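You operate a simulated robot arm through the tools that you are given. There is no shell and no other tool.

Carry out the task below with a simulated two-armed robot. There is one attempt and no reset: what you move stays moved.

Task
Back off nuts 3 and 4 with the ratchet until they are loose.
Fine: its knob to OFF for that and back to ON; lay it on its mat; nuts 1 and 2 stay tight. Set down upright: ratchet.

It is judged by the outcome, as a careful person would: the job done as asked, and still so three seconds after it is handed in. It fails if anything else is knocked over, pushed out of place, dropped, spilled or broken.

Robot
Two 7-joint arms with fingered hands on one trunk that stands fixed in place. Base frame: the origin is at the foot of the trunk, x ahead of it, y to its left, z up; the work surface is at about z = 85. Lengths are in cm, angles in degrees, forces in N, time in s.
The left shoulder is at [5.6, 15.8, 119.4], the right one opposite. With the tool pointing down near the work surface each hand reaches from about 40 to 84 cm from the base axis, measured 20 degrees to its own side. Payload 4 kg a hand.
The tool frame of a hand sits at the grasp point between the pads (the TCP): z along the fingers, y along the line on which they close. The tips reach 3 cm beyond it. The gripper opens to 10.4 cm. The gripper's body begins 3.5 cm behind the TCP. The gripper is a hand of 4 fingers: y runs from the thumb to the fingers, the wrist lies at [-1.5, -10.4, -17.8] in the tool frame, and closing takes about 1.5 s.
Orientation is told as [roll, pitch, yaw] about the base's x, y, z axes, in that order, counted from this pose: with the fingers straight down and the wrist toward the robot, the tool's x, y and z point along [0, 1, 0], [1, 0, 0] and [0, 0, -1] of the base frame.

Tools
- The arms move only by the tool move_arm. It takes "left_targets", "right_targets" or both (then of equal length, played together; a hand with none holds still); each is a list that holds one entry, the list of rows, each a list of 7 numbers: the shift along the tool's x, y, z in cm, then the turn, a rotation vector about the tool's x, y, z in degrees, then the opening, from 0 (shut) to 1 (fully open). In form: [[[x, y, z, rx, ry, rz, claw], ...]]. A call has 1 to 20 rows; each row is the pose to reach, as a shift and turn from the pose commanded when the call began, along the tool's axes at that moment. Each row takes 0.2 s and may step no farther than 5 cm and 8.6 degrees from the row before; otherwise, or with a gripper value out of range, the whole call is refused. A pose out of reach is approached as far as the arm can. The call stops where the force on the tool passes 40 N (or 10 N more than at its start, if that is more) or the arm is blocked; 0.2 s more then pass. Each finger travels about 4.5 cm/s and halts on what it meets, pressing with about 27 N; the grip force reading is that of the motor and also rises with nothing between the fingers. The clock runs only during rows and for 0.2 s after the last one: add rows that repeat a pose to give the fingers time. It gives the time, the measured TCP pose, the force on the tool (base axes), the opening and the grip force at its end, in the units of the frame above (readings bear some noise), with the torque about the TCP (base axes, N m) and any sound that the robot's microphone picked up.
- Cameras (640 x 400 px; columns grow to the right, rows downward): "scene" is now at [13.02, -4.5, 137.4]; the picture's right is [-0.49, -0.87, 0.01], its down [-0.44, 0.24, -0.86] and it looks along [0.75, -0.42, -0.50] (base axes); focal length 313 px, centre (320, 200). "left" rides on the left gripper at [-6.1, -9.2, -13.1] in its tool frame; the picture's right is [-0.81, -0.28, 0.52], its down [0.53, -0.71, 0.45] and it looks along [0.24, 0.64, 0.72] (tool axes); focal length 275 px, centre (320, 200). "right" rides on the right gripper at [6.1, -9.2, -13.1] in its tool frame; the picture's right is [-0.81, 0.28, -0.52], its down [-0.53, -0.71, 0.46] and it looks along [-0.24, 0.64, 0.73] (tool axes); focal length 275 px, centre (320, 200). There is no depth. A picture from a camera that has moved, and an enlarged one, comes with that camera's place and axes in the base frame and with its lens.
- camera(camera): a new picture of that camera. No time passes.
- raise_lower(by): slides the trunk up (or, below 0, down) by that many cm; the arms and the scene camera ride with it, the base frame stays. It gives what a move gives, with no picture.
- hand_shape(shape, hand): the hand has 4 fingers and takes this shape, open, in about a second: jaw (thumb against the fingers, like two jaws); tri (thumb and two fingers); tip (a fingertip pinch); poke (one finger out to press); point (the index stretched); flat (the hand flat); cup (the hand cupped); fist (a fist). The gripper value then closes the fingers along that shape, each until it touches; the sizes above hold for jaw. It gives what a move gives, with no picture.
- turn_head(pan, tilt): turns the head with the scene camera to pan (to the left, within 80 degrees either way) and tilt (down, from -29 to 69), counted from straight ahead of the robot. It gives what a move gives.
- close_up(camera, box): a new picture of the part [left, top, right, bottom] of that camera's present view, enlarged. No time passes.
- job_done(): hands the job in; it is judged then, once.

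Places have to be worked out from the pictures, the camera data and where the tool is seen. Open the grippers and draw the arms clear of the work before you hand the job in, unless the task says otherwise.

The tools are called by a JSON object that holds its "name" and its "arguments". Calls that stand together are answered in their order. move_arm: Moves the arms, as the interface text tells. Its arguments: {"type":"object","properties":{"left_targets":{"type":"array","items":{"type":"array","items":{"type":"array","items":{"type":"number"}}}},"right_targets":{"type":"array","items":{"type":"array","items":{"type":"array","items":{"type":"number"}}}}},"required":[]} The other tools are called the same way: raise_lower (by) slides the trunk up or down; hand_shape (shape, hand) gives the hand a shape; turn_head (pan, tilt) turns the head that bears the scene camera; camera (camera) takes a picture; close_up (camera, box) takes an enlarged picture of a part of a camera's view; job_done () hands the job in.

At the start:

```text
time: 0.0
left_tcp_pos: [58.8, -2.2, 121.72]
left_tcp_rot: [0.0, 0.0, 0.0]
left_wrist_force: [0.0, -0.1, -0.1]
left_ft_torque: [0.03, -0.01, -0.03]
left_finger_gap: 10.36
left_grasp_force: 0.0
left_shape: jaw
right_tcp_pos: [48.07, -43.16, 120.24]
right_tcp_rot: [-0.1, 0.0, 0.0]
right_wrist_force: [0.4, -0.5, -0.1]
right_ft_torque: [0.0, 0.0, -0.01]
right_finger_gap: 10.35
right_grasp_force: 0.1
right_shape: jaw
trunk travel left (down, up): [-40.0, 10.7]
head pan, tilt: [-29.2, 29.5]
```

scene: 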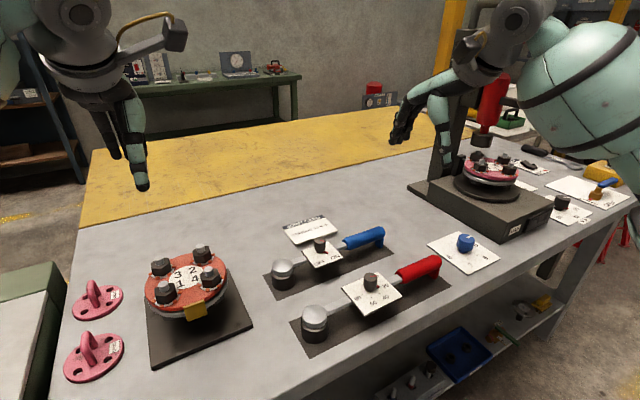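
right: 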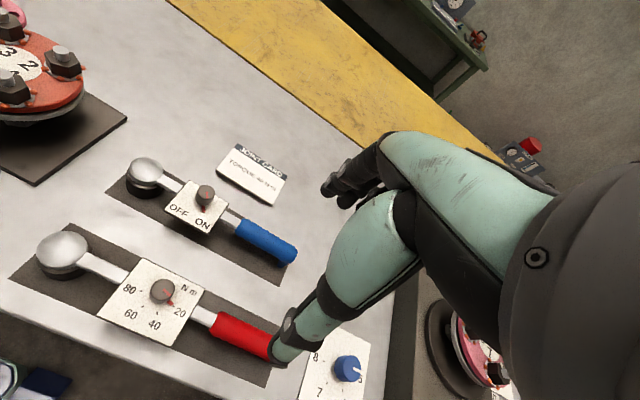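
left: 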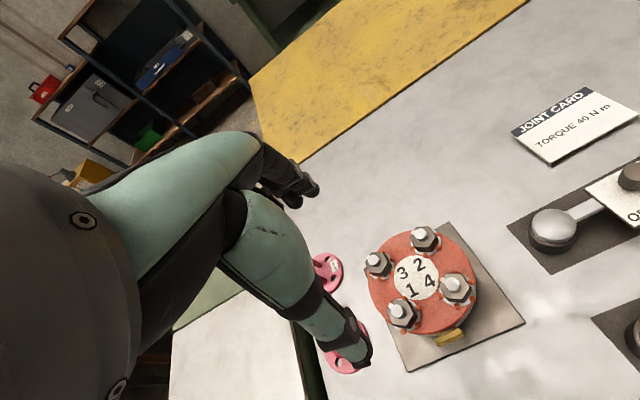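

The pictures show a flange with nuts 1–4, a blue-handled ratchet with an OFF/ON knob, and a red-handled torque wrench with a Nm dial. I'll look at the pieces in detail before moving.

{"name": "close_up", "arguments": {"camera": "scene", "box": [130, 220, 290, 320]}}

{"name": "close_up", "arguments": {"camera": "scene", "box": [250, 200, 450, 325]}}

{"name": "close_up", "arguments": {"camera": "right", "box": [100, 130, 320, 290]}}

{"name": "close_up", "arguments": {"camera": "left", "box": [340, 200, 540, 370]}}

{"name": "close_up", "arguments": {"camera": "scene", "box": [400, 120, 640, 270]}}

```text
4.00 times, centred on (210, 270) of scene
camera zoom: at [13.02, -4.5, 137.4], right [-0.49, -0.87, 0.01], down [-0.44, 0.24, -0.86], along [0.75, -0.42, -0.5], focal length 1252 px, centre (760, -80)
```

zoom: 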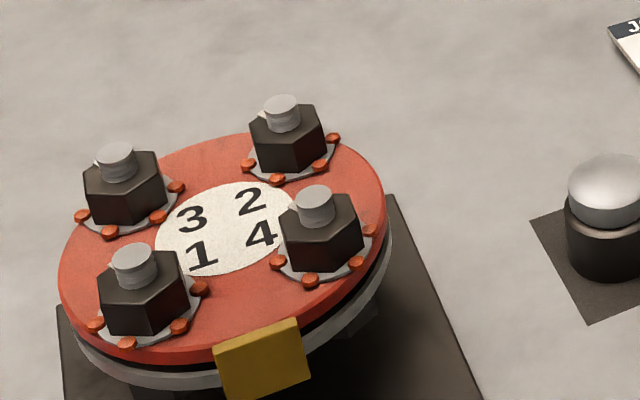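

```text
3.20 times, centred on (350, 262) of scene
camera zoom: at [13.02, -4.5, 137.4], right [-0.49, -0.87, 0.01], down [-0.44, 0.24, -0.86], along [0.75, -0.42, -0.5], focal length 1002 px, centre (224, 0)
```

zoom: 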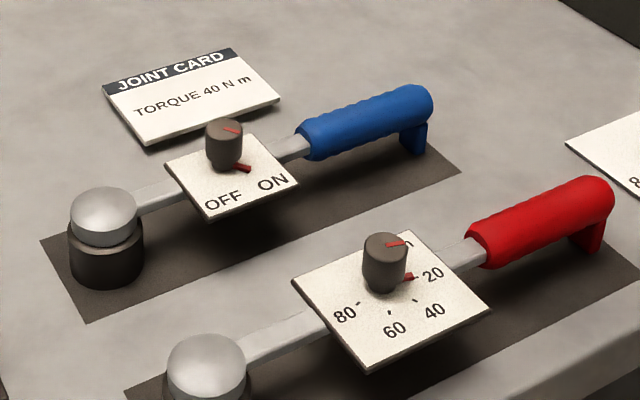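

```text
2.50 times, centred on (210, 210) of right
camera zoom: at [38.85, -37.04, 133.28], right [0.28, -0.81, 0.52], down [-0.71, -0.53, -0.45], along [0.64, -0.24, -0.73], focal length 688 px, centre (595, 175)
```

zoom: 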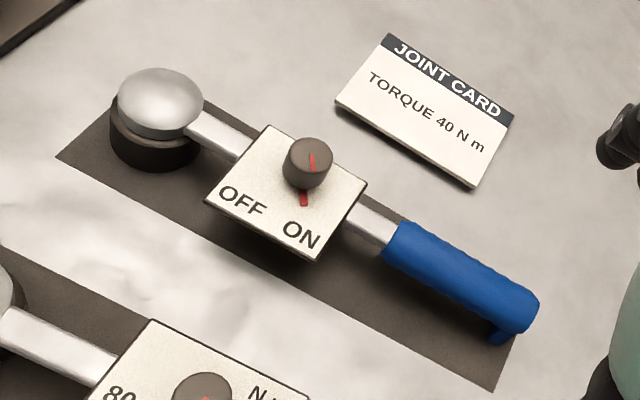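

```text
2.35 times, centred on (440, 285) of left
camera zoom: at [49.6, -8.25, 134.85], right [-0.28, -0.81, -0.52], down [-0.71, 0.53, -0.45], along [0.64, 0.24, -0.72], focal length 648 px, centre (38, 0)
```

zoom: 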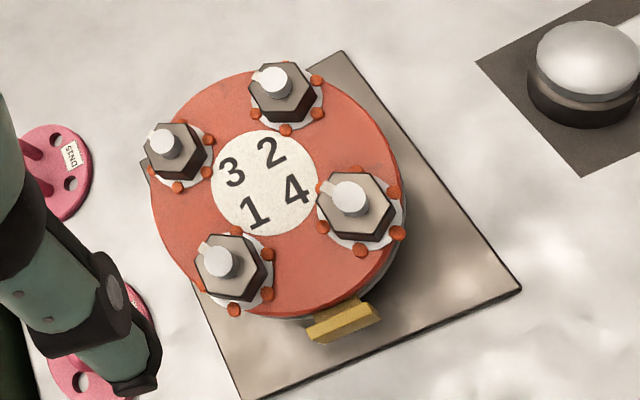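

```text
2.67 times, centred on (520, 195) of scene
camera zoom: at [13.02, -4.5, 137.4], right [-0.49, -0.87, 0.01], down [-0.44, 0.24, -0.86], along [0.75, -0.42, -0.5], focal length 835 px, centre (-213, 213)
```

zoom: 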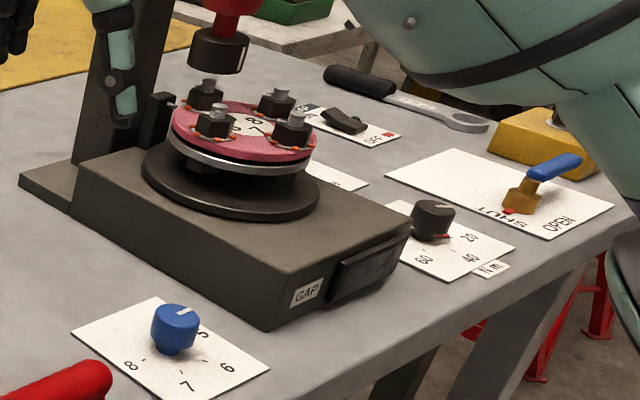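

The two nut views agree: nut 4 stands near (59.1,-7.8), nut 3 near (66.4,-0.5), and the bolt tops are at z≈98.8. The ratchet head is near (61.5,-23) and its handle runs toward -y to about -50, with the knob now at ON. I move the left arm clear of the flange, bring the right hand above the handle, and aim the head lower.

{"name": "move_arm", "arguments": {"left_targets": [[[4, 0, 0, 0, 0, 0, 1], [8, 0, 0, 0, 0, 0, 1], [12, -1, 0, 0, 0, 0, 1], [16, -2, 0, 0, 0, 0, 1], [20, -3, 0, 0, 0, 0, 1]]], "right_targets": [[[0, 3, 3, 0, 0, 0, 1], [0, 6, 6, 0, 0, 0, 1], [0, 9, 9, 0, 0, 0, 1], [0, 12, 12, 0, 0, 0, 1], [0, 14, 15, 0, 0, 0, 1]]]}}

{"name": "turn_head", "arguments": {"pan": -28, "tilt": 38}}

{"name": "camera", "arguments": {"camera": "scene"}}

{"name": "camera", "arguments": {"camera": "right"}}

```text
time: 1.2
left_tcp_pos: [54.63, 18.14, 122.37]
left_tcp_rot: [0.0, -0.6, -0.1]
left_wrist_force: [0.4, 1.1, -0.6]
left_ft_torque: [-0.03, -0.01, -0.02]
left_finger_gap: 10.4
left_grasp_force: 0.0
left_shape: jaw
right_tcp_pos: [60.94, -43.08, 105.88]
right_tcp_rot: [-0.4, -0.5, 0.1]
right_wrist_force: [-0.1, -0.3, -0.7]
right_ft_torque: [-0.01, -0.01, 0.02]
right_finger_gap: 10.4
right_grasp_force: 0.1
right_shape: jaw
trunk travel left (down, up): [-40.0, 10.7]
head pan, tilt: [-29.2, 29.5]
```

```text
time: 1.9
left_tcp_pos: [54.49, 17.89, 122.44]
left_tcp_rot: [0.1, -0.7, 0.0]
left_wrist_force: [-0.6, 0.2, -0.8]
left_ft_torque: [0.03, -0.01, 0.01]
left_finger_gap: 10.37
left_grasp_force: 0.0
left_shape: jaw
right_tcp_pos: [60.86, -43.38, 106.05]
right_tcp_rot: [-0.1, -0.7, 0.2]
right_wrist_force: [-0.4, 0.8, -0.5]
right_ft_torque: [-0.02, 0.03, 0.04]
right_finger_gap: 10.36
right_grasp_force: 0.0
right_shape: jaw
trunk travel left (down, up): [-40.0, 10.7]
head pan, tilt: [-28.0, 38.0]
```

```text
taken
camera scene: at [12.69, -4.17, 136.1], right [-0.47, -0.88, 0.01], down [-0.55, 0.29, -0.78], along [0.69, -0.37, -0.62], focal length 313 px, centre (320, 200)
```

scene: 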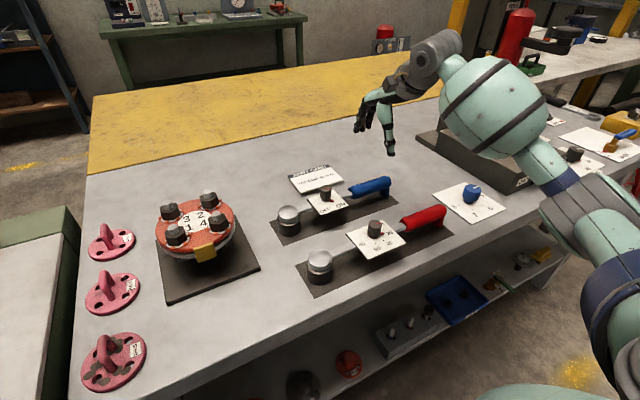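

```text
taken
camera right: at [51.54, -37.18, 118.84], right [0.27, -0.81, 0.52], down [-0.71, -0.53, -0.46], along [0.65, -0.24, -0.72], focal length 275 px, centre (320, 200)
```

right: 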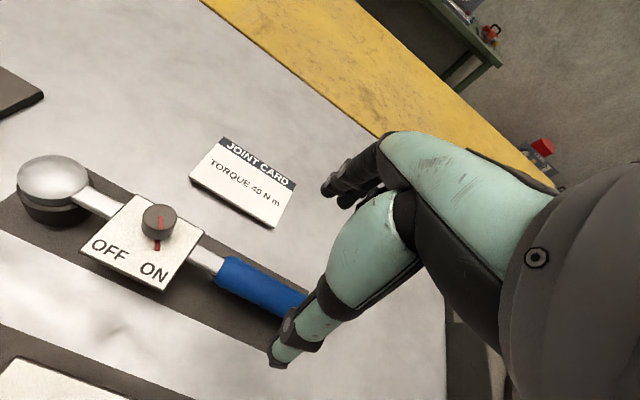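

The right hand's thumb (toward the robot) and fingers straddle the handle line x≈62.2. I enlarge the view to judge handle height before lowering.

{"name": "close_up", "arguments": {"camera": "scene", "box": [265, 160, 425, 260]}}

{"name": "close_up", "arguments": {"camera": "right", "box": [10, 140, 330, 340]}}

{"name": "close_up", "arguments": {"camera": "scene", "box": [130, 170, 290, 270]}}

```text
4.00 times, centred on (345, 210) of scene
camera zoom: at [12.69, -4.17, 136.1], right [-0.47, -0.88, 0.01], down [-0.55, 0.29, -0.78], along [0.69, -0.37, -0.62], focal length 1252 px, centre (220, 160)
```

zoom: 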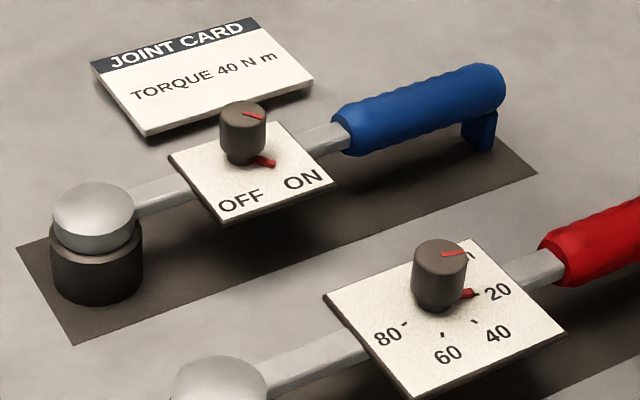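

```text
2.00 times, centred on (170, 240) of right
camera zoom: at [51.54, -37.18, 118.84], right [0.27, -0.81, 0.52], down [-0.71, -0.53, -0.46], along [0.65, -0.24, -0.72], focal length 551 px, centre (620, 120)
```

zoom: 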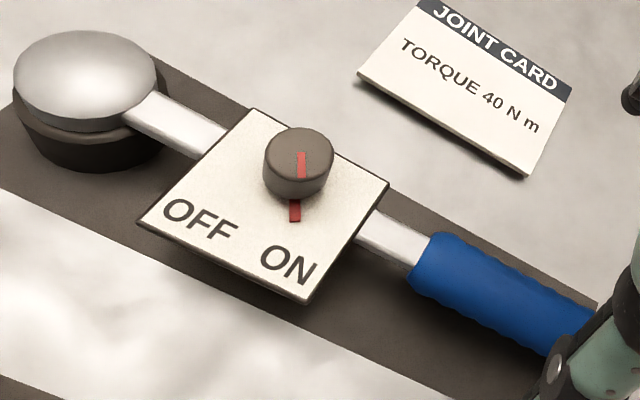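

```text
4.00 times, centred on (210, 220) of scene
camera zoom: at [12.69, -4.17, 136.1], right [-0.47, -0.88, 0.01], down [-0.55, 0.29, -0.78], along [0.69, -0.37, -0.62], focal length 1252 px, centre (760, 120)
```

zoom: 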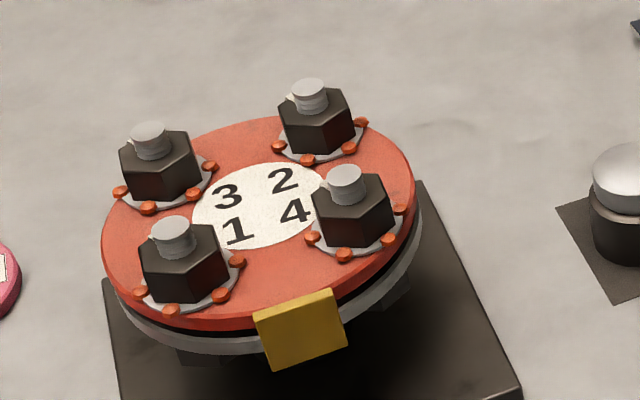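

Handle centre is about x=62.3, z=89.6, spanning y=-39.5 to -50.5. I lower the right hand over it with open fingers, first to z≈95.

{"name": "move_arm", "arguments": {"right_targets": [[[0, 1.3, 3, 0, 0, 0, 1], [0, 1.3, 6, 0, 0, 0, 1], [0, 1.3, 9, 0, 0, 0, 1], [0, 1.3, 11, 0, 0, 0, 1]]]}}

{"name": "camera", "arguments": {"camera": "right"}}

{"name": "close_up", "arguments": {"camera": "scene", "box": [265, 130, 465, 255]}}

```text
time: 2.9
left_tcp_pos: [54.49, 17.95, 122.49]
left_tcp_rot: [0.1, -0.7, 0.0]
left_wrist_force: [0.3, 0.2, -1.2]
left_ft_torque: [0.01, -0.01, 0.01]
left_finger_gap: 10.37
left_grasp_force: 0.0
left_shape: jaw
right_tcp_pos: [62.19, -43.44, 94.95]
right_tcp_rot: [-0.1, -0.5, 0.2]
right_wrist_force: [-0.2, -0.2, -0.2]
right_ft_torque: [0.01, -0.03, -0.03]
right_finger_gap: 10.39
right_grasp_force: 0.1
right_shape: jaw
trunk travel left (down, up): [-40.0, 10.7]
head pan, tilt: [-28.0, 38.0]
```

```text
taken
camera right: at [53.02, -37.2, 107.9], right [0.27, -0.81, 0.52], down [-0.71, -0.53, -0.46], along [0.65, -0.24, -0.72], focal length 275 px, centre (320, 200)
```

right: 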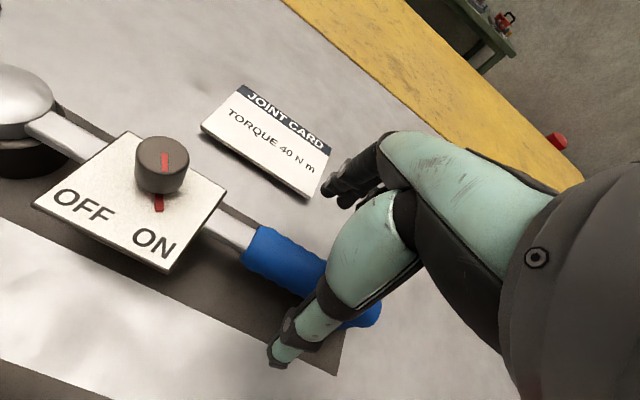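

```text
3.20 times, centred on (365, 192) of scene
camera zoom: at [12.79, -4.15, 136.09], right [-0.47, -0.88, 0.01], down [-0.55, 0.29, -0.78], along [0.69, -0.37, -0.63], focal length 1002 px, centre (176, 224)
```

zoom: 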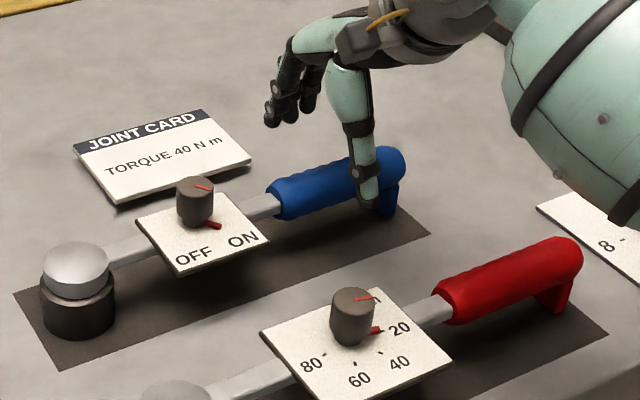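

The thumb is in front of the handle and the fingers are behind it, all clear. I lower to z≈89.7 and close around the handle.

{"name": "move_arm", "arguments": {"right_targets": [[[0.3, 0.2, 2.5, 0, 0, 0, 1], [0.3, 0.2, 5.2, 0, 0, 0, 1], [0.3, 0.2, 5.2, 0, 0, 0, 0.7], [0.3, 0.2, 5.2, 0, 0, 0, 0.4], [0.3, 0.2, 5.2, 0, 0, 0, 0.3], [0.3, 0.2, 5.2, 0, 0, 0, 0.2], [0.3, 0.2, 5.2, 0, 0, 0, 0.1], [0.3, 0.2, 5.2, 0, 0, 0, 0], [0.3, 0.2, 5.2, 0, 0, 0, 0], [0.3, 0.2, 5.2, 0, 0, 0, 0]]]}}

{"name": "camera", "arguments": {"camera": "right"}}

{"name": "close_up", "arguments": {"camera": "scene", "box": [265, 130, 465, 255]}}

```text
time: 5.1
left_tcp_pos: [54.62, 17.86, 122.4]
left_tcp_rot: [0.1, -0.7, 0.0]
left_wrist_force: [0.7, -1.3, 0.2]
left_ft_torque: [0.02, 0.02, -0.01]
left_finger_gap: 10.4
left_grasp_force: 0.1
left_shape: jaw
right_tcp_pos: [62.5, -42.86, 89.86]
right_tcp_rot: [-0.1, -0.5, 0.1]
right_wrist_force: [-0.1, 1.4, -0.5]
right_ft_torque: [-0.01, 0.05, 0.12]
right_finger_gap: 2.39
right_grasp_force: 27.4
right_shape: jaw
trunk travel left (down, up): [-40.0, 10.7]
head pan, tilt: [-28.0, 38.0]
```

```text
taken
camera right: at [53.14, -36.72, 102.68], right [0.27, -0.81, 0.52], down [-0.71, -0.53, -0.46], along [0.65, -0.24, -0.72], focal length 275 px, centre (320, 200)
```

right: 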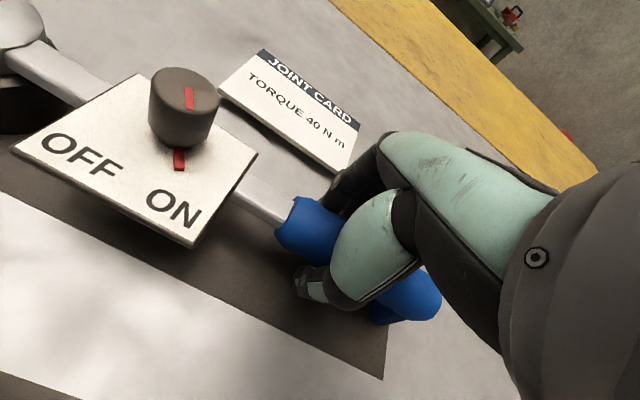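

```text
3.20 times, centred on (365, 192) of scene
camera zoom: at [12.79, -4.17, 136.08], right [-0.47, -0.88, 0.01], down [-0.55, 0.29, -0.78], along [0.69, -0.37, -0.63], focal length 1002 px, centre (176, 224)
```

zoom: 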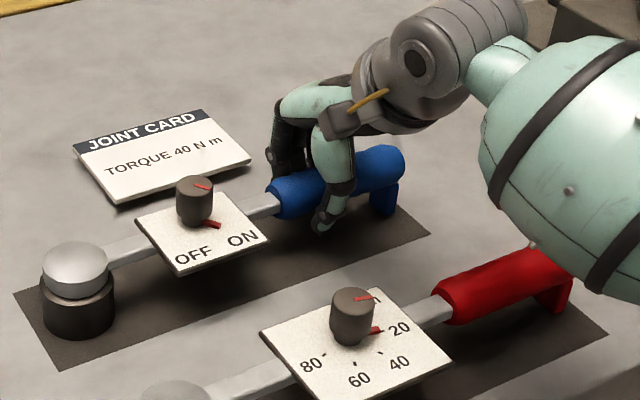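

The handle is held (gap 2.4 cm, 27 N) and nothing else moved. I lift 2 cm to see whether the head comes up level.

{"name": "move_arm", "arguments": {"right_targets": [[[0, 0, -0.5, 0, 0, 0, 0], [0, 0, -1, 0, 0, 0, 0], [0, 0, -1.5, 0, 0, 0, 0], [0, 0, -2, 0, 0, 0, 0]]]}}

{"name": "close_up", "arguments": {"camera": "scene", "box": [265, 130, 465, 255]}}

```text
time: 6.1
left_tcp_pos: [54.67, 17.79, 122.51]
left_tcp_rot: [0.2, -0.8, 0.0]
left_wrist_force: [0.1, 0.0, 0.8]
left_ft_torque: [0.02, -0.03, 0.02]
left_finger_gap: 10.41
left_grasp_force: 0.1
left_shape: jaw
right_tcp_pos: [62.38, -42.79, 91.7]
right_tcp_rot: [-0.1, -0.4, 0.1]
right_wrist_force: [-0.5, 0.6, -5.0]
right_ft_torque: [-0.03, 0.02, 0.04]
right_finger_gap: 2.33
right_grasp_force: 26.8
right_shape: jaw
trunk travel left (down, up): [-40.0, 10.7]
head pan, tilt: [-28.0, 38.0]
```

```text
3.20 times, centred on (365, 192) of scene
camera zoom: at [12.78, -4.16, 136.09], right [-0.47, -0.88, 0.01], down [-0.55, 0.29, -0.78], along [0.69, -0.37, -0.63], focal length 1002 px, centre (176, 224)
```

zoom: 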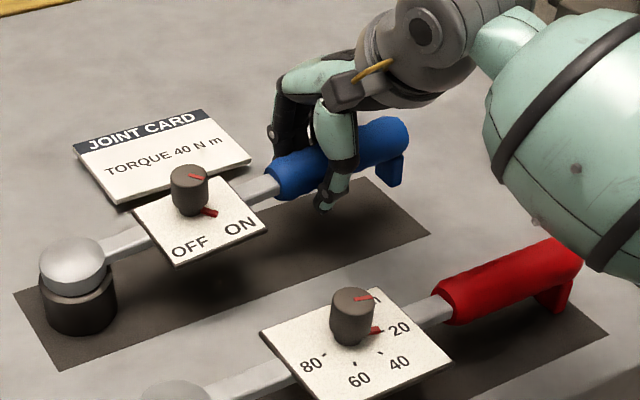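

As feared, the head stays down and the ratchet pivots in the pads, so its weight is toward the head and I'll carry it with both hands. I lower the handle back and bring the left hand over the flange, high up, toward the ratchet head.

{"name": "move_arm", "arguments": {"right_targets": [[[0, 0, 0.7, 0, 0, 0, 0], [0, 0, 1.4, 0, 0, 0, 0], [0, 0, 1.9, 0, 0, 0, 0], [0, 0, 1.9, 0, 0, 0, 0], [0, 0, 1.9, 0, 0, 0, 0], [0, 0, 1.9, 0, 0, 0, 0], [0, 0, 1.9, 0, 0, 0, 0], [0, 0, 1.9, 0, 0, 0, 0], [0, 0, 1.9, 0, 0, 0, 0], [0, 0, 1.9, 0, 0, 0, 0], [0, 0, 1.9, 0, 0, 0, 0]]], "left_targets": [[[-4, 1, 0, 0, 0, 0, 1], [-8, 2, 0, 0, 0, 0, 1], [-12, 3, 0, 0, 0, 0, 1], [-16, 4, 0, 0, 0, 0, 1], [-20, 5, 0, 0, 0, 0, 1], [-24, 6, 0, 0, 0, 0, 1], [-28, 7, 0, 0, 0, 0, 1], [-32, 7, 1, 0, 0, 0, 1], [-36, 7, 3, 0, 0, 0, 1], [-40, 7, 5, 0, 0, 0, 1], [-41, 7, 8, 0, 0, 0, 1]]]}}

{"name": "camera", "arguments": {"camera": "left"}}

{"name": "camera", "arguments": {"camera": "scene"}}

```text
time: 8.5
left_tcp_pos: [62.5, -20.33, 116.82]
left_tcp_rot: [-0.1, -0.7, 0.3]
left_wrist_force: [-0.4, -0.8, -0.6]
left_ft_torque: [0.0, -0.03, -0.02]
left_finger_gap: 10.38
left_grasp_force: 0.0
left_shape: jaw
left hand out of reach, approached as far as the arm can: row 10, 11
right_tcp_pos: [62.65, -42.84, 89.81]
right_tcp_rot: [-0.3, -0.4, 0.0]
right_wrist_force: [-0.4, 0.1, -4.0]
right_ft_torque: [0.15, 0.07, 0.08]
right_finger_gap: 2.39
right_grasp_force: 27.2
right_shape: jaw
trunk travel left (down, up): [-40.0, 10.7]
head pan, tilt: [-28.0, 38.0]
```

```text
taken
camera left: at [53.33, -26.44, 129.79], right [-0.27, -0.81, -0.52], down [-0.71, 0.53, -0.46], along [0.65, 0.24, -0.72], focal length 275 px, centre (320, 200)
```

left: 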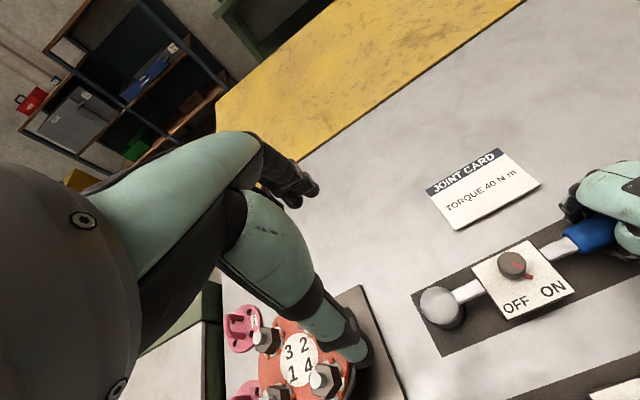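

```text
taken
camera scene: at [13.02, -4.21, 136.06], right [-0.47, -0.88, 0.01], down [-0.56, 0.29, -0.78], along [0.69, -0.37, -0.63], focal length 313 px, centre (320, 200)
```

scene: 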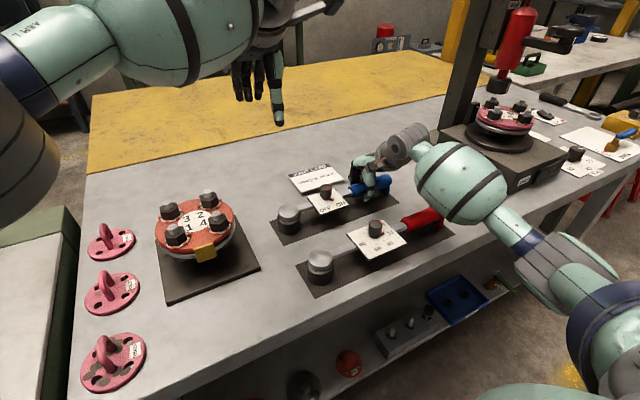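

The left hand stalls at y≈-20 because its wrist is at full reach. Turning it -35° in yaw brings the wrist back toward its shoulder, and the round head doesn't care about yaw, so I turn and lower a little.

{"name": "move_arm", "arguments": {"left_targets": [[[0, 0, 1, 0, 0, 7, 1], [0, 0, 2, 0, 0, 14, 1], [0, 0, 3, 0, 0, 21, 1], [0, 0, 4, 0, 0, 28, 1], [0, 0, 5, 0, 0, 35, 1], [0, 0, 5, 0, 0, 35, 1]]]}}

{"name": "camera", "arguments": {"camera": "left"}}

{"name": "close_up", "arguments": {"camera": "scene", "box": [230, 100, 470, 250]}}

```text
time: 9.9
left_tcp_pos: [61.94, -20.09, 112.02]
left_tcp_rot: [0.5, -0.5, -34.9]
left_wrist_force: [-0.6, -0.2, -0.3]
left_ft_torque: [0.02, 0.0, 0.02]
left_finger_gap: 10.39
left_grasp_force: 0.0
left_shape: jaw
right_tcp_pos: [62.35, -42.73, 89.99]
right_tcp_rot: [-0.1, -0.5, 0.1]
right_wrist_force: [-0.1, 0.8, -4.5]
right_ft_torque: [0.1, 0.06, 0.02]
right_finger_gap: 2.39
right_grasp_force: 26.3
right_shape: jaw
trunk travel left (down, up): [-40.0, 10.7]
head pan, tilt: [-28.0, 38.0]
```

```text
taken
camera left: at [50.8, -19.8, 124.95], right [-0.68, -0.51, -0.53], down [-0.27, 0.85, -0.46], along [0.68, -0.17, -0.72], focal length 275 px, centre (320, 200)
```

left: 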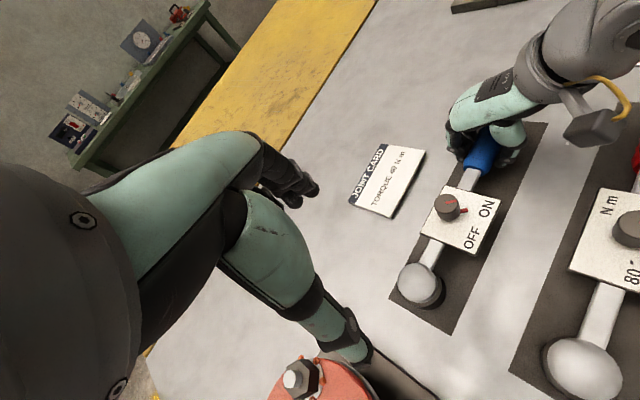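

```text
2.67 times, centred on (350, 175) of scene
camera zoom: at [12.73, -4.18, 136.09], right [-0.47, -0.88, 0.01], down [-0.55, 0.29, -0.78], along [0.69, -0.37, -0.63], focal length 835 px, centre (240, 267)
```

zoom: 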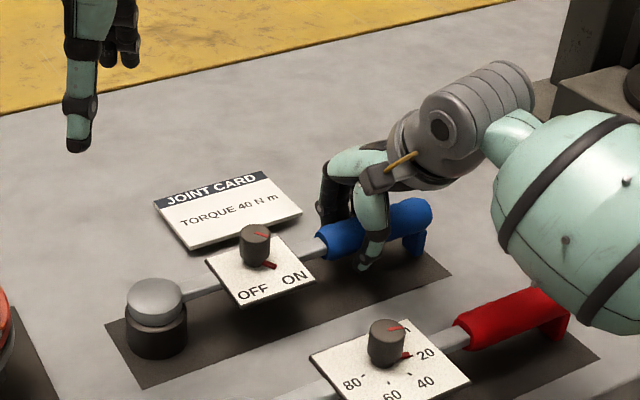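

The left hand now reaches. I put the head centre at about (62.2,-23.1), set yaw near -15° so the fingers keep clear of the bar, and come down to z≈99 to check alignment with the left camera.

{"name": "move_arm", "arguments": {"left_targets": [[[-0.5, 0.4, 3, 0, 0, -5, 1], [-1, 0.8, 6, 0, 0, -10, 1], [-1.6, 1.3, 9, 0, 0, -15, 1], [-2.32, 1.94, 12, 0, 0, -20, 1], [-2.32, 1.94, 13, 0, 0, -20, 1]]]}}

{"name": "camera", "arguments": {"camera": "left"}}

{"name": "close_up", "arguments": {"camera": "scene", "box": [230, 100, 470, 250]}}

{"name": "camera", "arguments": {"camera": "right"}}

```text
time: 11.1
left_tcp_pos: [62.49, -23.12, 99.01]
left_tcp_rot: [0.1, -0.6, -14.9]
left_wrist_force: [0.1, 0.2, -0.7]
left_ft_torque: [-0.05, 0.0, 0.0]
left_finger_gap: 10.37
left_grasp_force: 0.0
left_shape: jaw
right_tcp_pos: [62.44, -42.9, 90.01]
right_tcp_rot: [-0.2, -0.5, 0.0]
right_wrist_force: [0.0, -0.8, -4.1]
right_ft_torque: [0.06, 0.04, 0.03]
right_finger_gap: 2.41
right_grasp_force: 27.0
right_shape: jaw
trunk travel left (down, up): [-40.0, 10.7]
head pan, tilt: [-28.0, 38.0]
```

```text
taken
camera left: at [51.92, -26.61, 111.99], right [-0.47, -0.71, -0.52], down [-0.55, 0.7, -0.46], along [0.69, 0.07, -0.72], focal length 275 px, centre (320, 200)
```

left: 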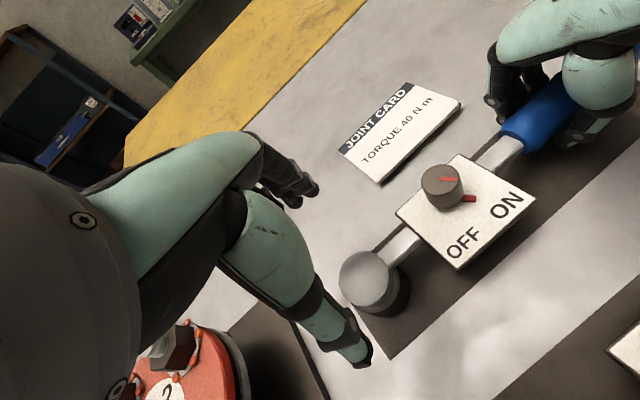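

```text
2.67 times, centred on (350, 175) of scene
camera zoom: at [12.8, -4.13, 136.09], right [-0.47, -0.88, 0.01], down [-0.55, 0.29, -0.78], along [0.69, -0.37, -0.63], focal length 835 px, centre (240, 267)
```

zoom: 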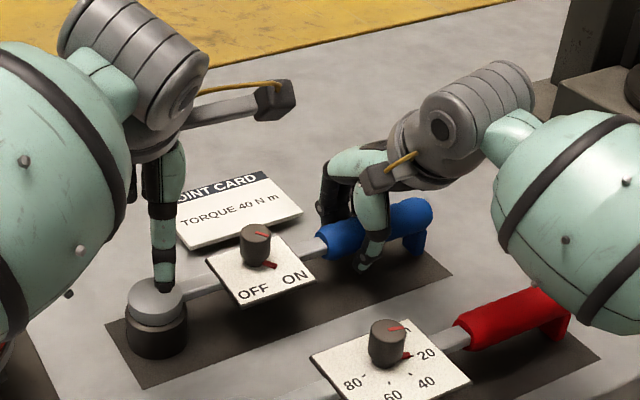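

```text
taken
camera right: at [53.13, -36.75, 102.86], right [0.27, -0.81, 0.52], down [-0.71, -0.53, -0.46], along [0.65, -0.24, -0.72], focal length 275 px, centre (320, 200)
```

right: 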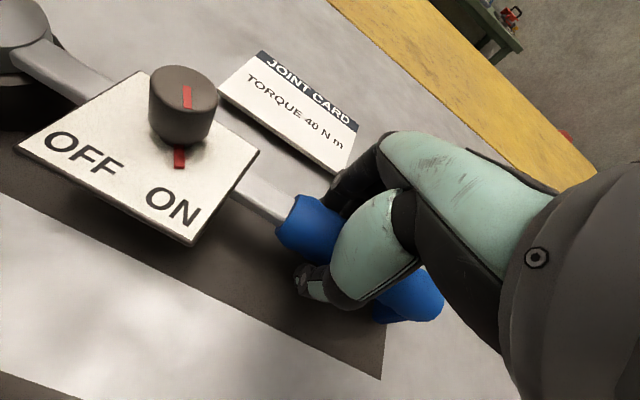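

From the left camera the head centre is near (61.7,-23.3). I shift slightly, lower to z≈90.3 around the head, and close in stages.

{"name": "move_arm", "arguments": {"left_targets": [[[-0.3, -0.6, 2.5, 0, 0, 0, 1], [-0.3, -0.6, 5, 0, 0, 0, 1], [-0.3, -0.6, 7, 0, 0, 0, 1], [-0.3, -0.6, 8.7, 0, 0, 0, 1], [-0.3, -0.6, 8.7, 0, 0, 0, 0.85], [-0.3, -0.6, 8.7, 0, 0, 0, 0.7]]]}}

{"name": "camera", "arguments": {"camera": "left"}}

{"name": "close_up", "arguments": {"camera": "scene", "box": [250, 150, 410, 250]}}

```text
time: 12.5
left_tcp_pos: [62.11, -23.28, 90.36]
left_tcp_rot: [0.2, -0.5, -15.0]
left_wrist_force: [-0.4, 0.8, 0.5]
left_ft_torque: [0.0, -0.02, 0.0]
left_finger_gap: 7.3
left_grasp_force: 0.1
left_shape: jaw
right_tcp_pos: [62.51, -42.94, 89.82]
right_tcp_rot: [-0.2, -0.5, 0.0]
right_wrist_force: [-1.1, -0.5, -4.8]
right_ft_torque: [0.09, 0.06, 0.05]
right_finger_gap: 2.39
right_grasp_force: 27.4
right_shape: jaw
trunk travel left (down, up): [-40.0, 10.7]
head pan, tilt: [-28.0, 38.0]
```

```text
taken
camera left: at [51.5, -26.78, 103.4], right [-0.47, -0.71, -0.52], down [-0.55, 0.7, -0.46], along [0.69, 0.07, -0.72], focal length 275 px, centre (320, 200)
```

left: 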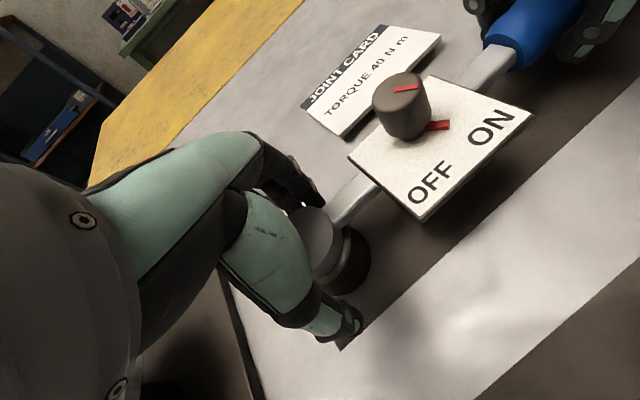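

```text
4.00 times, centred on (330, 200) of scene
camera zoom: at [12.79, -4.18, 136.09], right [-0.47, -0.88, 0.01], down [-0.55, 0.29, -0.78], along [0.69, -0.37, -0.63], focal length 1252 px, centre (280, 200)
```

zoom: 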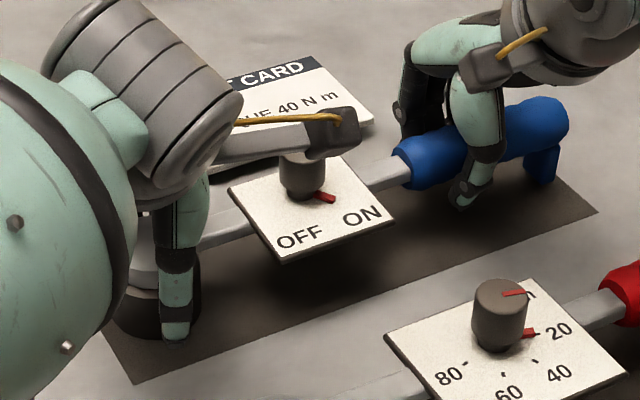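

The head sits between the left thumb and fingers. I close the left hand on it.

{"name": "move_arm", "arguments": {"left_targets": [[[0, 0, 0, 0, 0, 0, 0.6], [0, 0, 0, 0, 0, 0, 0.5], [0, 0, 0, 0, 0, 0, 0.4], [0, 0, 0, 0, 0, 0, 0.3], [0, 0, 0, 0, 0, 0, 0.2], [0, 0, 0, 0, 0, 0, 0.1], [0, 0, 0, 0, 0, 0, 0], [0, 0, 0, 0, 0, 0, 0]]]}}

{"name": "camera", "arguments": {"camera": "left"}}

{"name": "close_up", "arguments": {"camera": "scene", "box": [250, 150, 410, 250]}}

```text
time: 14.3
left_tcp_pos: [62.15, -23.33, 90.4]
left_tcp_rot: [0.2, -0.6, -15.0]
left_wrist_force: [1.3, -2.2, -0.3]
left_ft_torque: [-0.09, -0.08, -0.12]
left_finger_gap: 4.6
left_grasp_force: 26.7
left_shape: jaw
right_tcp_pos: [62.35, -42.81, 89.97]
right_tcp_rot: [-0.1, -0.5, 0.2]
right_wrist_force: [0.1, 2.7, -4.6]
right_ft_torque: [0.11, 0.02, 0.11]
right_finger_gap: 2.39
right_grasp_force: 27.1
right_shape: jaw
trunk travel left (down, up): [-40.0, 10.7]
head pan, tilt: [-28.0, 38.0]
```

```text
taken
camera left: at [51.5, -26.81, 103.4], right [-0.47, -0.71, -0.52], down [-0.55, 0.7, -0.46], along [0.69, 0.07, -0.72], focal length 275 px, centre (320, 200)
```

left: 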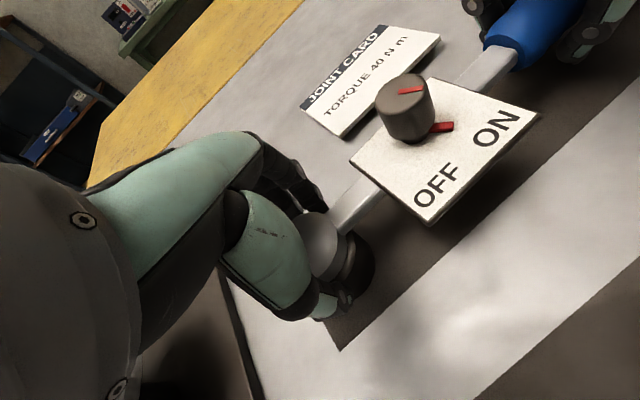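

```text
4.00 times, centred on (330, 200) of scene
camera zoom: at [12.82, -4.19, 136.08], right [-0.47, -0.88, 0.01], down [-0.55, 0.29, -0.78], along [0.69, -0.37, -0.63], focal length 1252 px, centre (280, 200)
```

zoom: 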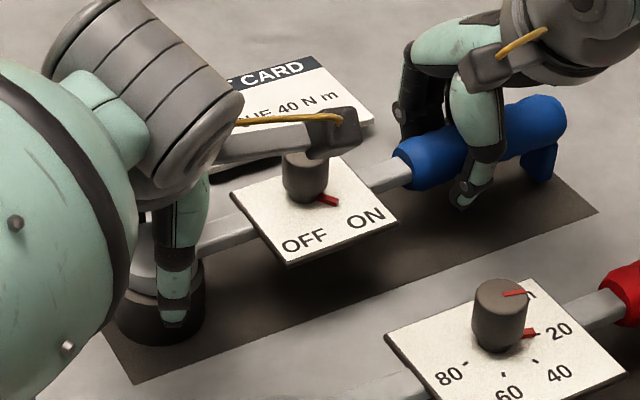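

Both ends are held (head gap 4.6 cm, handle gap 2.4 cm). I lift both hands together by 4 cm and check.

{"name": "move_arm", "arguments": {"left_targets": [[[0, 0, -0.5, 0, 0, 0, 0], [0, 0, -1.2, 0, 0, 0, 0], [0, 0, -2, 0, 0, 0, 0], [0, 0, -3, 0, 0, 0, 0], [0, 0, -4, 0, 0, 0, 0]]], "right_targets": [[[0, 0, -0.5, 0, 0, 0, 0], [0, 0, -1.2, 0, 0, 0, 0], [0, 0, -2, 0, 0, 0, 0], [0, 0, -3, 0, 0, 0, 0], [0, 0, -4, 0, 0, 0, 0]]]}}

{"name": "camera", "arguments": {"camera": "left"}}

{"name": "close_up", "arguments": {"camera": "scene", "box": [230, 120, 430, 245]}}

```text
time: 15.5
left_tcp_pos: [62.01, -23.42, 94.26]
left_tcp_rot: [0.1, -0.7, -14.9]
left_wrist_force: [0.6, -1.8, -2.1]
left_ft_torque: [-0.08, -0.06, -0.1]
left_finger_gap: 4.6
left_grasp_force: 27.3
left_shape: jaw
right_tcp_pos: [62.38, -42.94, 94.07]
right_tcp_rot: [-0.2, -0.4, 0.1]
right_wrist_force: [0.9, 0.8, -5.3]
right_ft_torque: [0.09, 0.01, 0.18]
right_finger_gap: 2.38
right_grasp_force: 26.7
right_shape: jaw
trunk travel left (down, up): [-40.0, 10.7]
head pan, tilt: [-28.0, 38.0]
```

```text
taken
camera left: at [51.35, -26.94, 107.28], right [-0.47, -0.71, -0.52], down [-0.55, 0.7, -0.46], along [0.69, 0.07, -0.72], focal length 275 px, centre (320, 200)
```

left: 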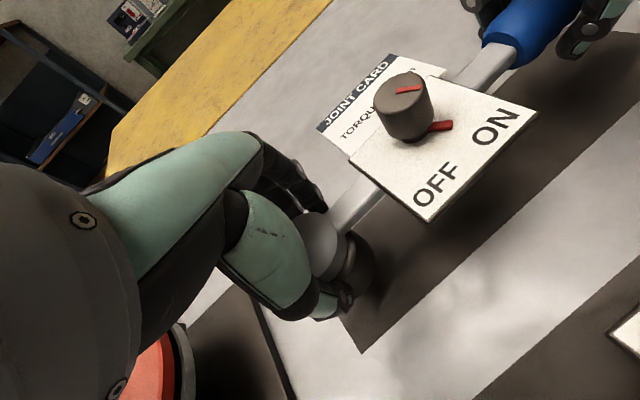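

```text
3.20 times, centred on (330, 182) of scene
camera zoom: at [12.8, -4.17, 136.08], right [-0.47, -0.88, 0.01], down [-0.55, 0.29, -0.78], along [0.69, -0.37, -0.63], focal length 1002 px, centre (288, 256)
```

zoom: 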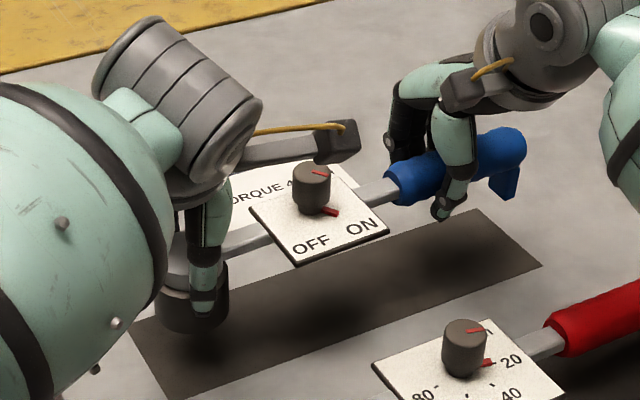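

The ratchet hangs level between the hands, about 7.5 N in total. I raise it 13 cm more and then carry it over nut 4 (59.1,-7.85), both hands moving in step.

{"name": "move_arm", "arguments": {"left_targets": [[[0, 0, -2.6, 0, 0, 0, 0], [0, 0, -5.2, 0, 0, 0, 0], [0, 0, -7.8, 0, 0, 0, 0], [0, 0, -10.4, 0, 0, 0, 0], [0, 0, -13, 0, 0, 0, 0], [2.04, -0.98, -13, 0, 0, 0, 0], [4.08, -1.95, -13, 0, 0, 0, 0], [6.12, -2.93, -13, 0, 0, 0, 0], [8.15, -3.9, -13, 0, 0, 0, 0], [10.19, -4.88, -13, 0, 0, 0, 0], [12.23, -5.85, -13, 0, 0, 0, 0], [14.27, -6.83, -13, 0, 0, 0, 0]]], "right_targets": [[[0, 0, -2.6, 0, 0, 0, 0], [0, 0, -5.2, 0, 0, 0, 0], [0, 0, -7.8, 0, 0, 0, 0], [0, 0, -10.4, 0, 0, 0, 0], [0, 0, -13, 0, 0, 0, 0], [2.22, -0.41, -13, 0, 0, 0, 0], [4.44, -0.83, -13, 0, 0, 0, 0], [6.66, -1.24, -13, 0, 0, 0, 0], [8.89, -1.66, -13, 0, 0, 0, 0], [11.11, -2.07, -13, 0, 0, 0, 0], [13.33, -2.49, -13, 0, 0, 0, 0], [15.55, -2.9, -13, 0, 0, 0, 0]]]}}

{"name": "camera", "arguments": {"camera": "left"}}

{"name": "camera", "arguments": {"camera": "scene"}}

{"name": "close_up", "arguments": {"camera": "scene", "box": [130, 140, 290, 240]}}

```text
time: 18.1
left_tcp_pos: [58.76, -7.47, 107.33]
left_tcp_rot: [0.1, -0.7, -14.9]
left_wrist_force: [-0.9, 0.0, -1.9]
left_ft_torque: [0.01, -0.07, -0.06]
left_finger_gap: 4.56
left_grasp_force: 26.7
left_shape: jaw
right_tcp_pos: [59.15, -26.9, 106.92]
right_tcp_rot: [-0.1, -0.5, 0.0]
right_wrist_force: [0.3, 0.9, -5.1]
right_ft_torque: [0.09, 0.03, 0.09]
right_finger_gap: 2.4
right_grasp_force: 27.4
right_shape: jaw
trunk travel left (down, up): [-40.0, 10.7]
head pan, tilt: [-28.0, 38.0]
```

```text
taken
camera left: at [48.22, -10.9, 120.24], right [-0.47, -0.71, -0.52], down [-0.55, 0.7, -0.46], along [0.69, 0.07, -0.72], focal length 275 px, centre (320, 200)
```

left: 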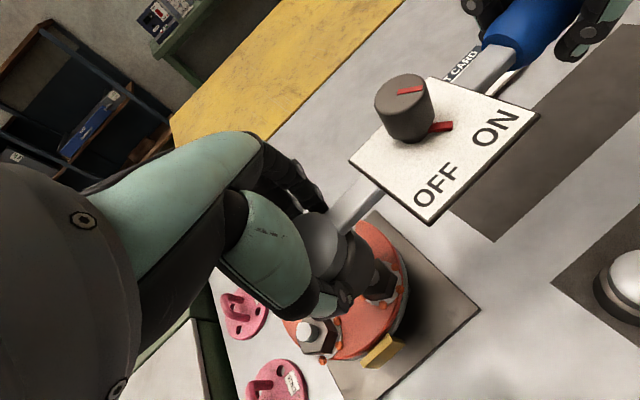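

```text
taken
camera scene: at [12.85, -4.0, 136.09], right [-0.47, -0.88, 0.01], down [-0.55, 0.29, -0.78], along [0.69, -0.37, -0.63], focal length 313 px, centre (320, 200)
```

scene: 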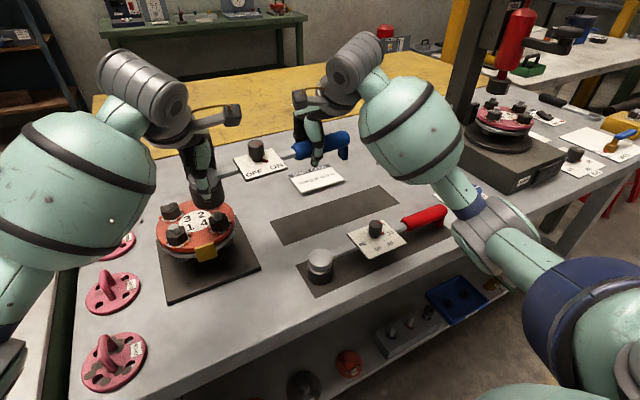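

```text
4.00 times, centred on (210, 190) of scene
camera zoom: at [12.85, -4.0, 136.09], right [-0.47, -0.88, 0.01], down [-0.55, 0.29, -0.78], along [0.69, -0.37, -0.63], focal length 1252 px, centre (760, 240)
```

zoom: 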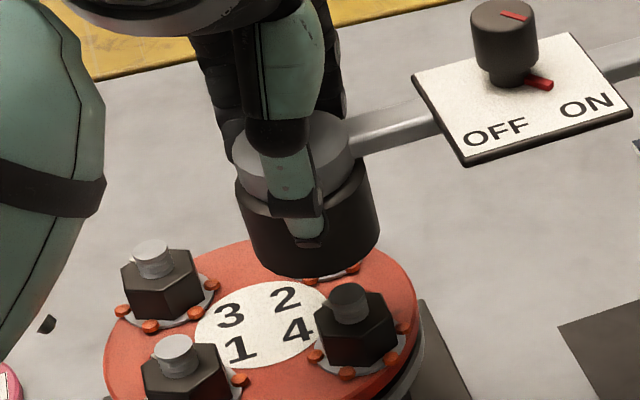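

The socket hangs above and slightly short of nut 4. I enlarge the left view for a second line of sight.

{"name": "close_up", "arguments": {"camera": "left", "box": [270, 190, 430, 370]}}

{"name": "turn_head", "arguments": {"pan": -10, "tilt": 38}}

{"name": "camera", "arguments": {"camera": "scene"}}

```text
2.22 times, centred on (350, 280) of left
camera zoom: at [48.22, -10.9, 120.24], right [-0.47, -0.71, -0.52], down [-0.55, 0.7, -0.46], along [0.69, 0.07, -0.72], focal length 612 px, centre (253, 22)
```

zoom: 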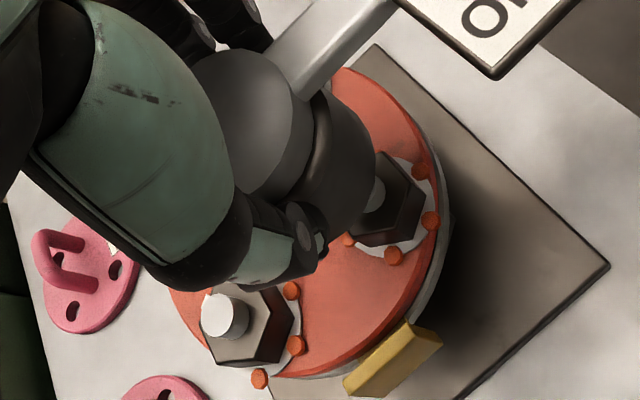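

```text
time: 18.9
left_tcp_pos: [58.77, -7.62, 107.17]
left_tcp_rot: [0.2, -0.7, -14.9]
left_wrist_force: [-0.3, 0.2, -2.9]
left_ft_torque: [-0.02, -0.09, -0.09]
left_finger_gap: 4.57
left_grasp_force: 27.0
left_shape: jaw
right_tcp_pos: [59.17, -27.06, 106.77]
right_tcp_rot: [-0.1, -0.5, -0.1]
right_wrist_force: [-0.1, -0.1, -4.4]
right_ft_torque: [0.03, 0.07, 0.1]
right_finger_gap: 2.38
right_grasp_force: 27.1
right_shape: jaw
trunk travel left (down, up): [-40.0, 10.7]
head pan, tilt: [-10.0, 38.0]
```

```text
taken
camera scene: at [13.7, -1.64, 136.07], right [-0.17, -0.98, 0.0], down [-0.62, 0.11, -0.78], along [0.77, -0.14, -0.63], focal length 313 px, centre (320, 200)
```

scene: 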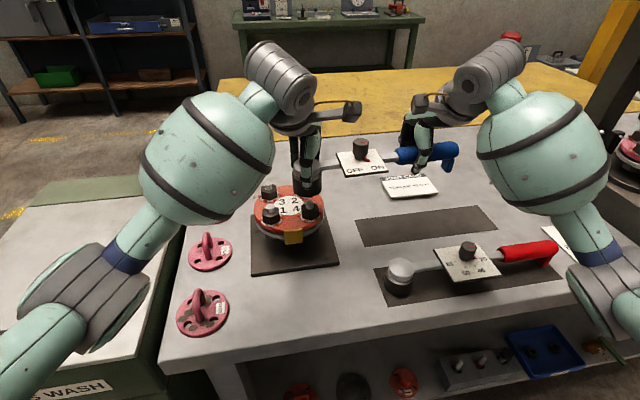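

I now look from the straighter head angle, where sideways (y) alignment of socket and nut 4 shows directly.

{"name": "close_up", "arguments": {"camera": "scene", "box": [240, 140, 368, 220]}}

```text
5.00 times, centred on (304, 180) of scene
camera zoom: at [13.7, -1.64, 136.07], right [-0.17, -0.98, 0.0], down [-0.62, 0.11, -0.78], along [0.77, -0.14, -0.63], focal length 1565 px, centre (400, 300)
```

zoom: 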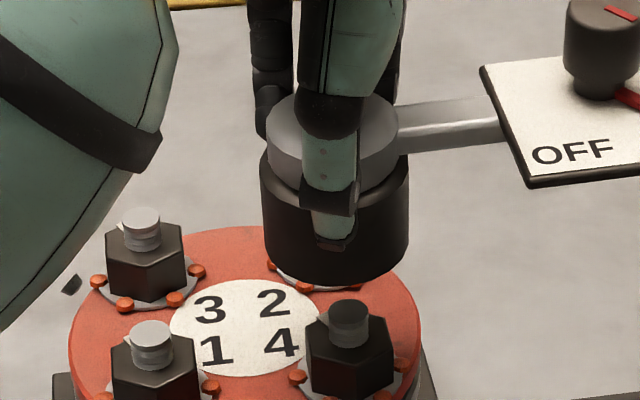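

The view gives a sideways offset of about 0.3 cm: the socket is at y≈-7.5, nut 4 at ≈-7.85, with x nearly right. I correct by (+0.2,-0.35) and lower 2.3 cm, leaving the socket just above the stud.

{"name": "move_arm", "arguments": {"left_targets": [[[-0.15, 0.15, 0.5, 0, 0, 0, 0], [-0.29, 0.28, 1.2, 0, 0, 0, 0], [-0.29, 0.28, 1.8, 0, 0, 0, 0], [-0.29, 0.28, 2.3, 0, 0, 0, 0], [-0.29, 0.28, 2.3, 0, 0, 0, 0]]], "right_targets": [[[-0.17, 0.1, 0.5, 0, 0, 0, 0], [-0.35, 0.2, 1.2, 0, 0, 0, 0], [-0.35, 0.2, 1.8, 0, 0, 0, 0], [-0.35, 0.2, 2.3, 0, 0, 0, 0], [-0.35, 0.2, 2.3, 0, 0, 0, 0]]]}}

{"name": "close_up", "arguments": {"camera": "scene", "box": [240, 150, 368, 230]}}

{"name": "close_up", "arguments": {"camera": "left", "box": [270, 190, 430, 370]}}

{"name": "close_up", "arguments": {"camera": "right", "box": [0, 0, 320, 200]}}

```text
time: 20.1
left_tcp_pos: [58.85, -7.91, 105.0]
left_tcp_rot: [0.0, -0.8, -15.0]
left_wrist_force: [0.4, -9.6, -2.2]
left_ft_torque: [-0.22, -0.08, -0.16]
left_finger_gap: 4.56
left_grasp_force: 26.9
left_shape: jaw
right_tcp_pos: [59.37, -27.56, 104.48]
right_tcp_rot: [-0.2, -0.5, 0.1]
right_wrist_force: [-0.3, 9.4, -5.0]
right_ft_torque: [0.2, 0.01, 0.25]
right_finger_gap: 2.37
right_grasp_force: 27.3
right_shape: jaw
trunk travel left (down, up): [-40.0, 10.7]
head pan, tilt: [-10.0, 38.0]
```

```text
5.00 times, centred on (304, 190) of scene
camera zoom: at [13.71, -1.59, 136.07], right [-0.17, -0.98, 0.0], down [-0.62, 0.11, -0.78], along [0.77, -0.14, -0.63], focal length 1565 px, centre (400, 250)
```

zoom: 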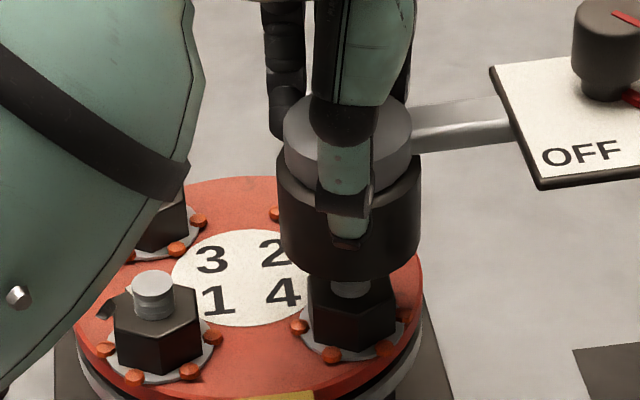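

```text
2.22 times, centred on (350, 280) of left
camera zoom: at [48.27, -11.37, 117.98], right [-0.47, -0.71, -0.52], down [-0.55, 0.7, -0.46], along [0.69, 0.07, -0.72], focal length 612 px, centre (253, 22)
```

zoom: 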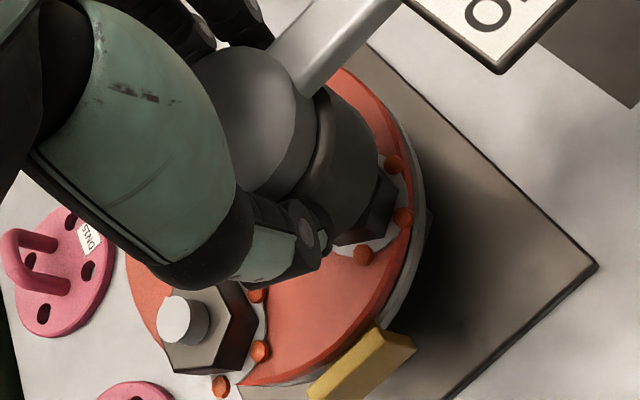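

```text
2.00 times, centred on (160, 100) of right
camera zoom: at [50.16, -21.56, 117.39], right [0.27, -0.81, 0.52], down [-0.71, -0.53, -0.46], along [0.65, -0.24, -0.72], focal length 551 px, centre (640, 400)
```

zoom: 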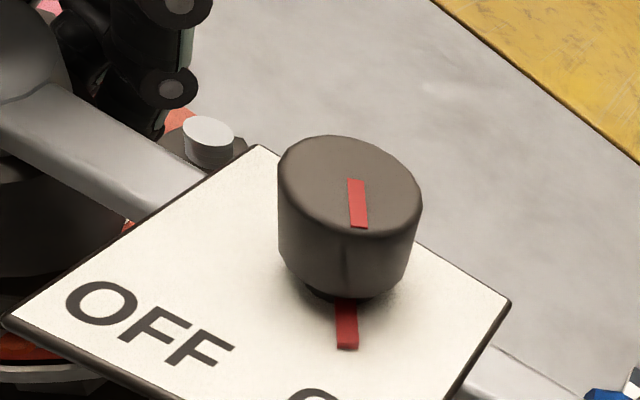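

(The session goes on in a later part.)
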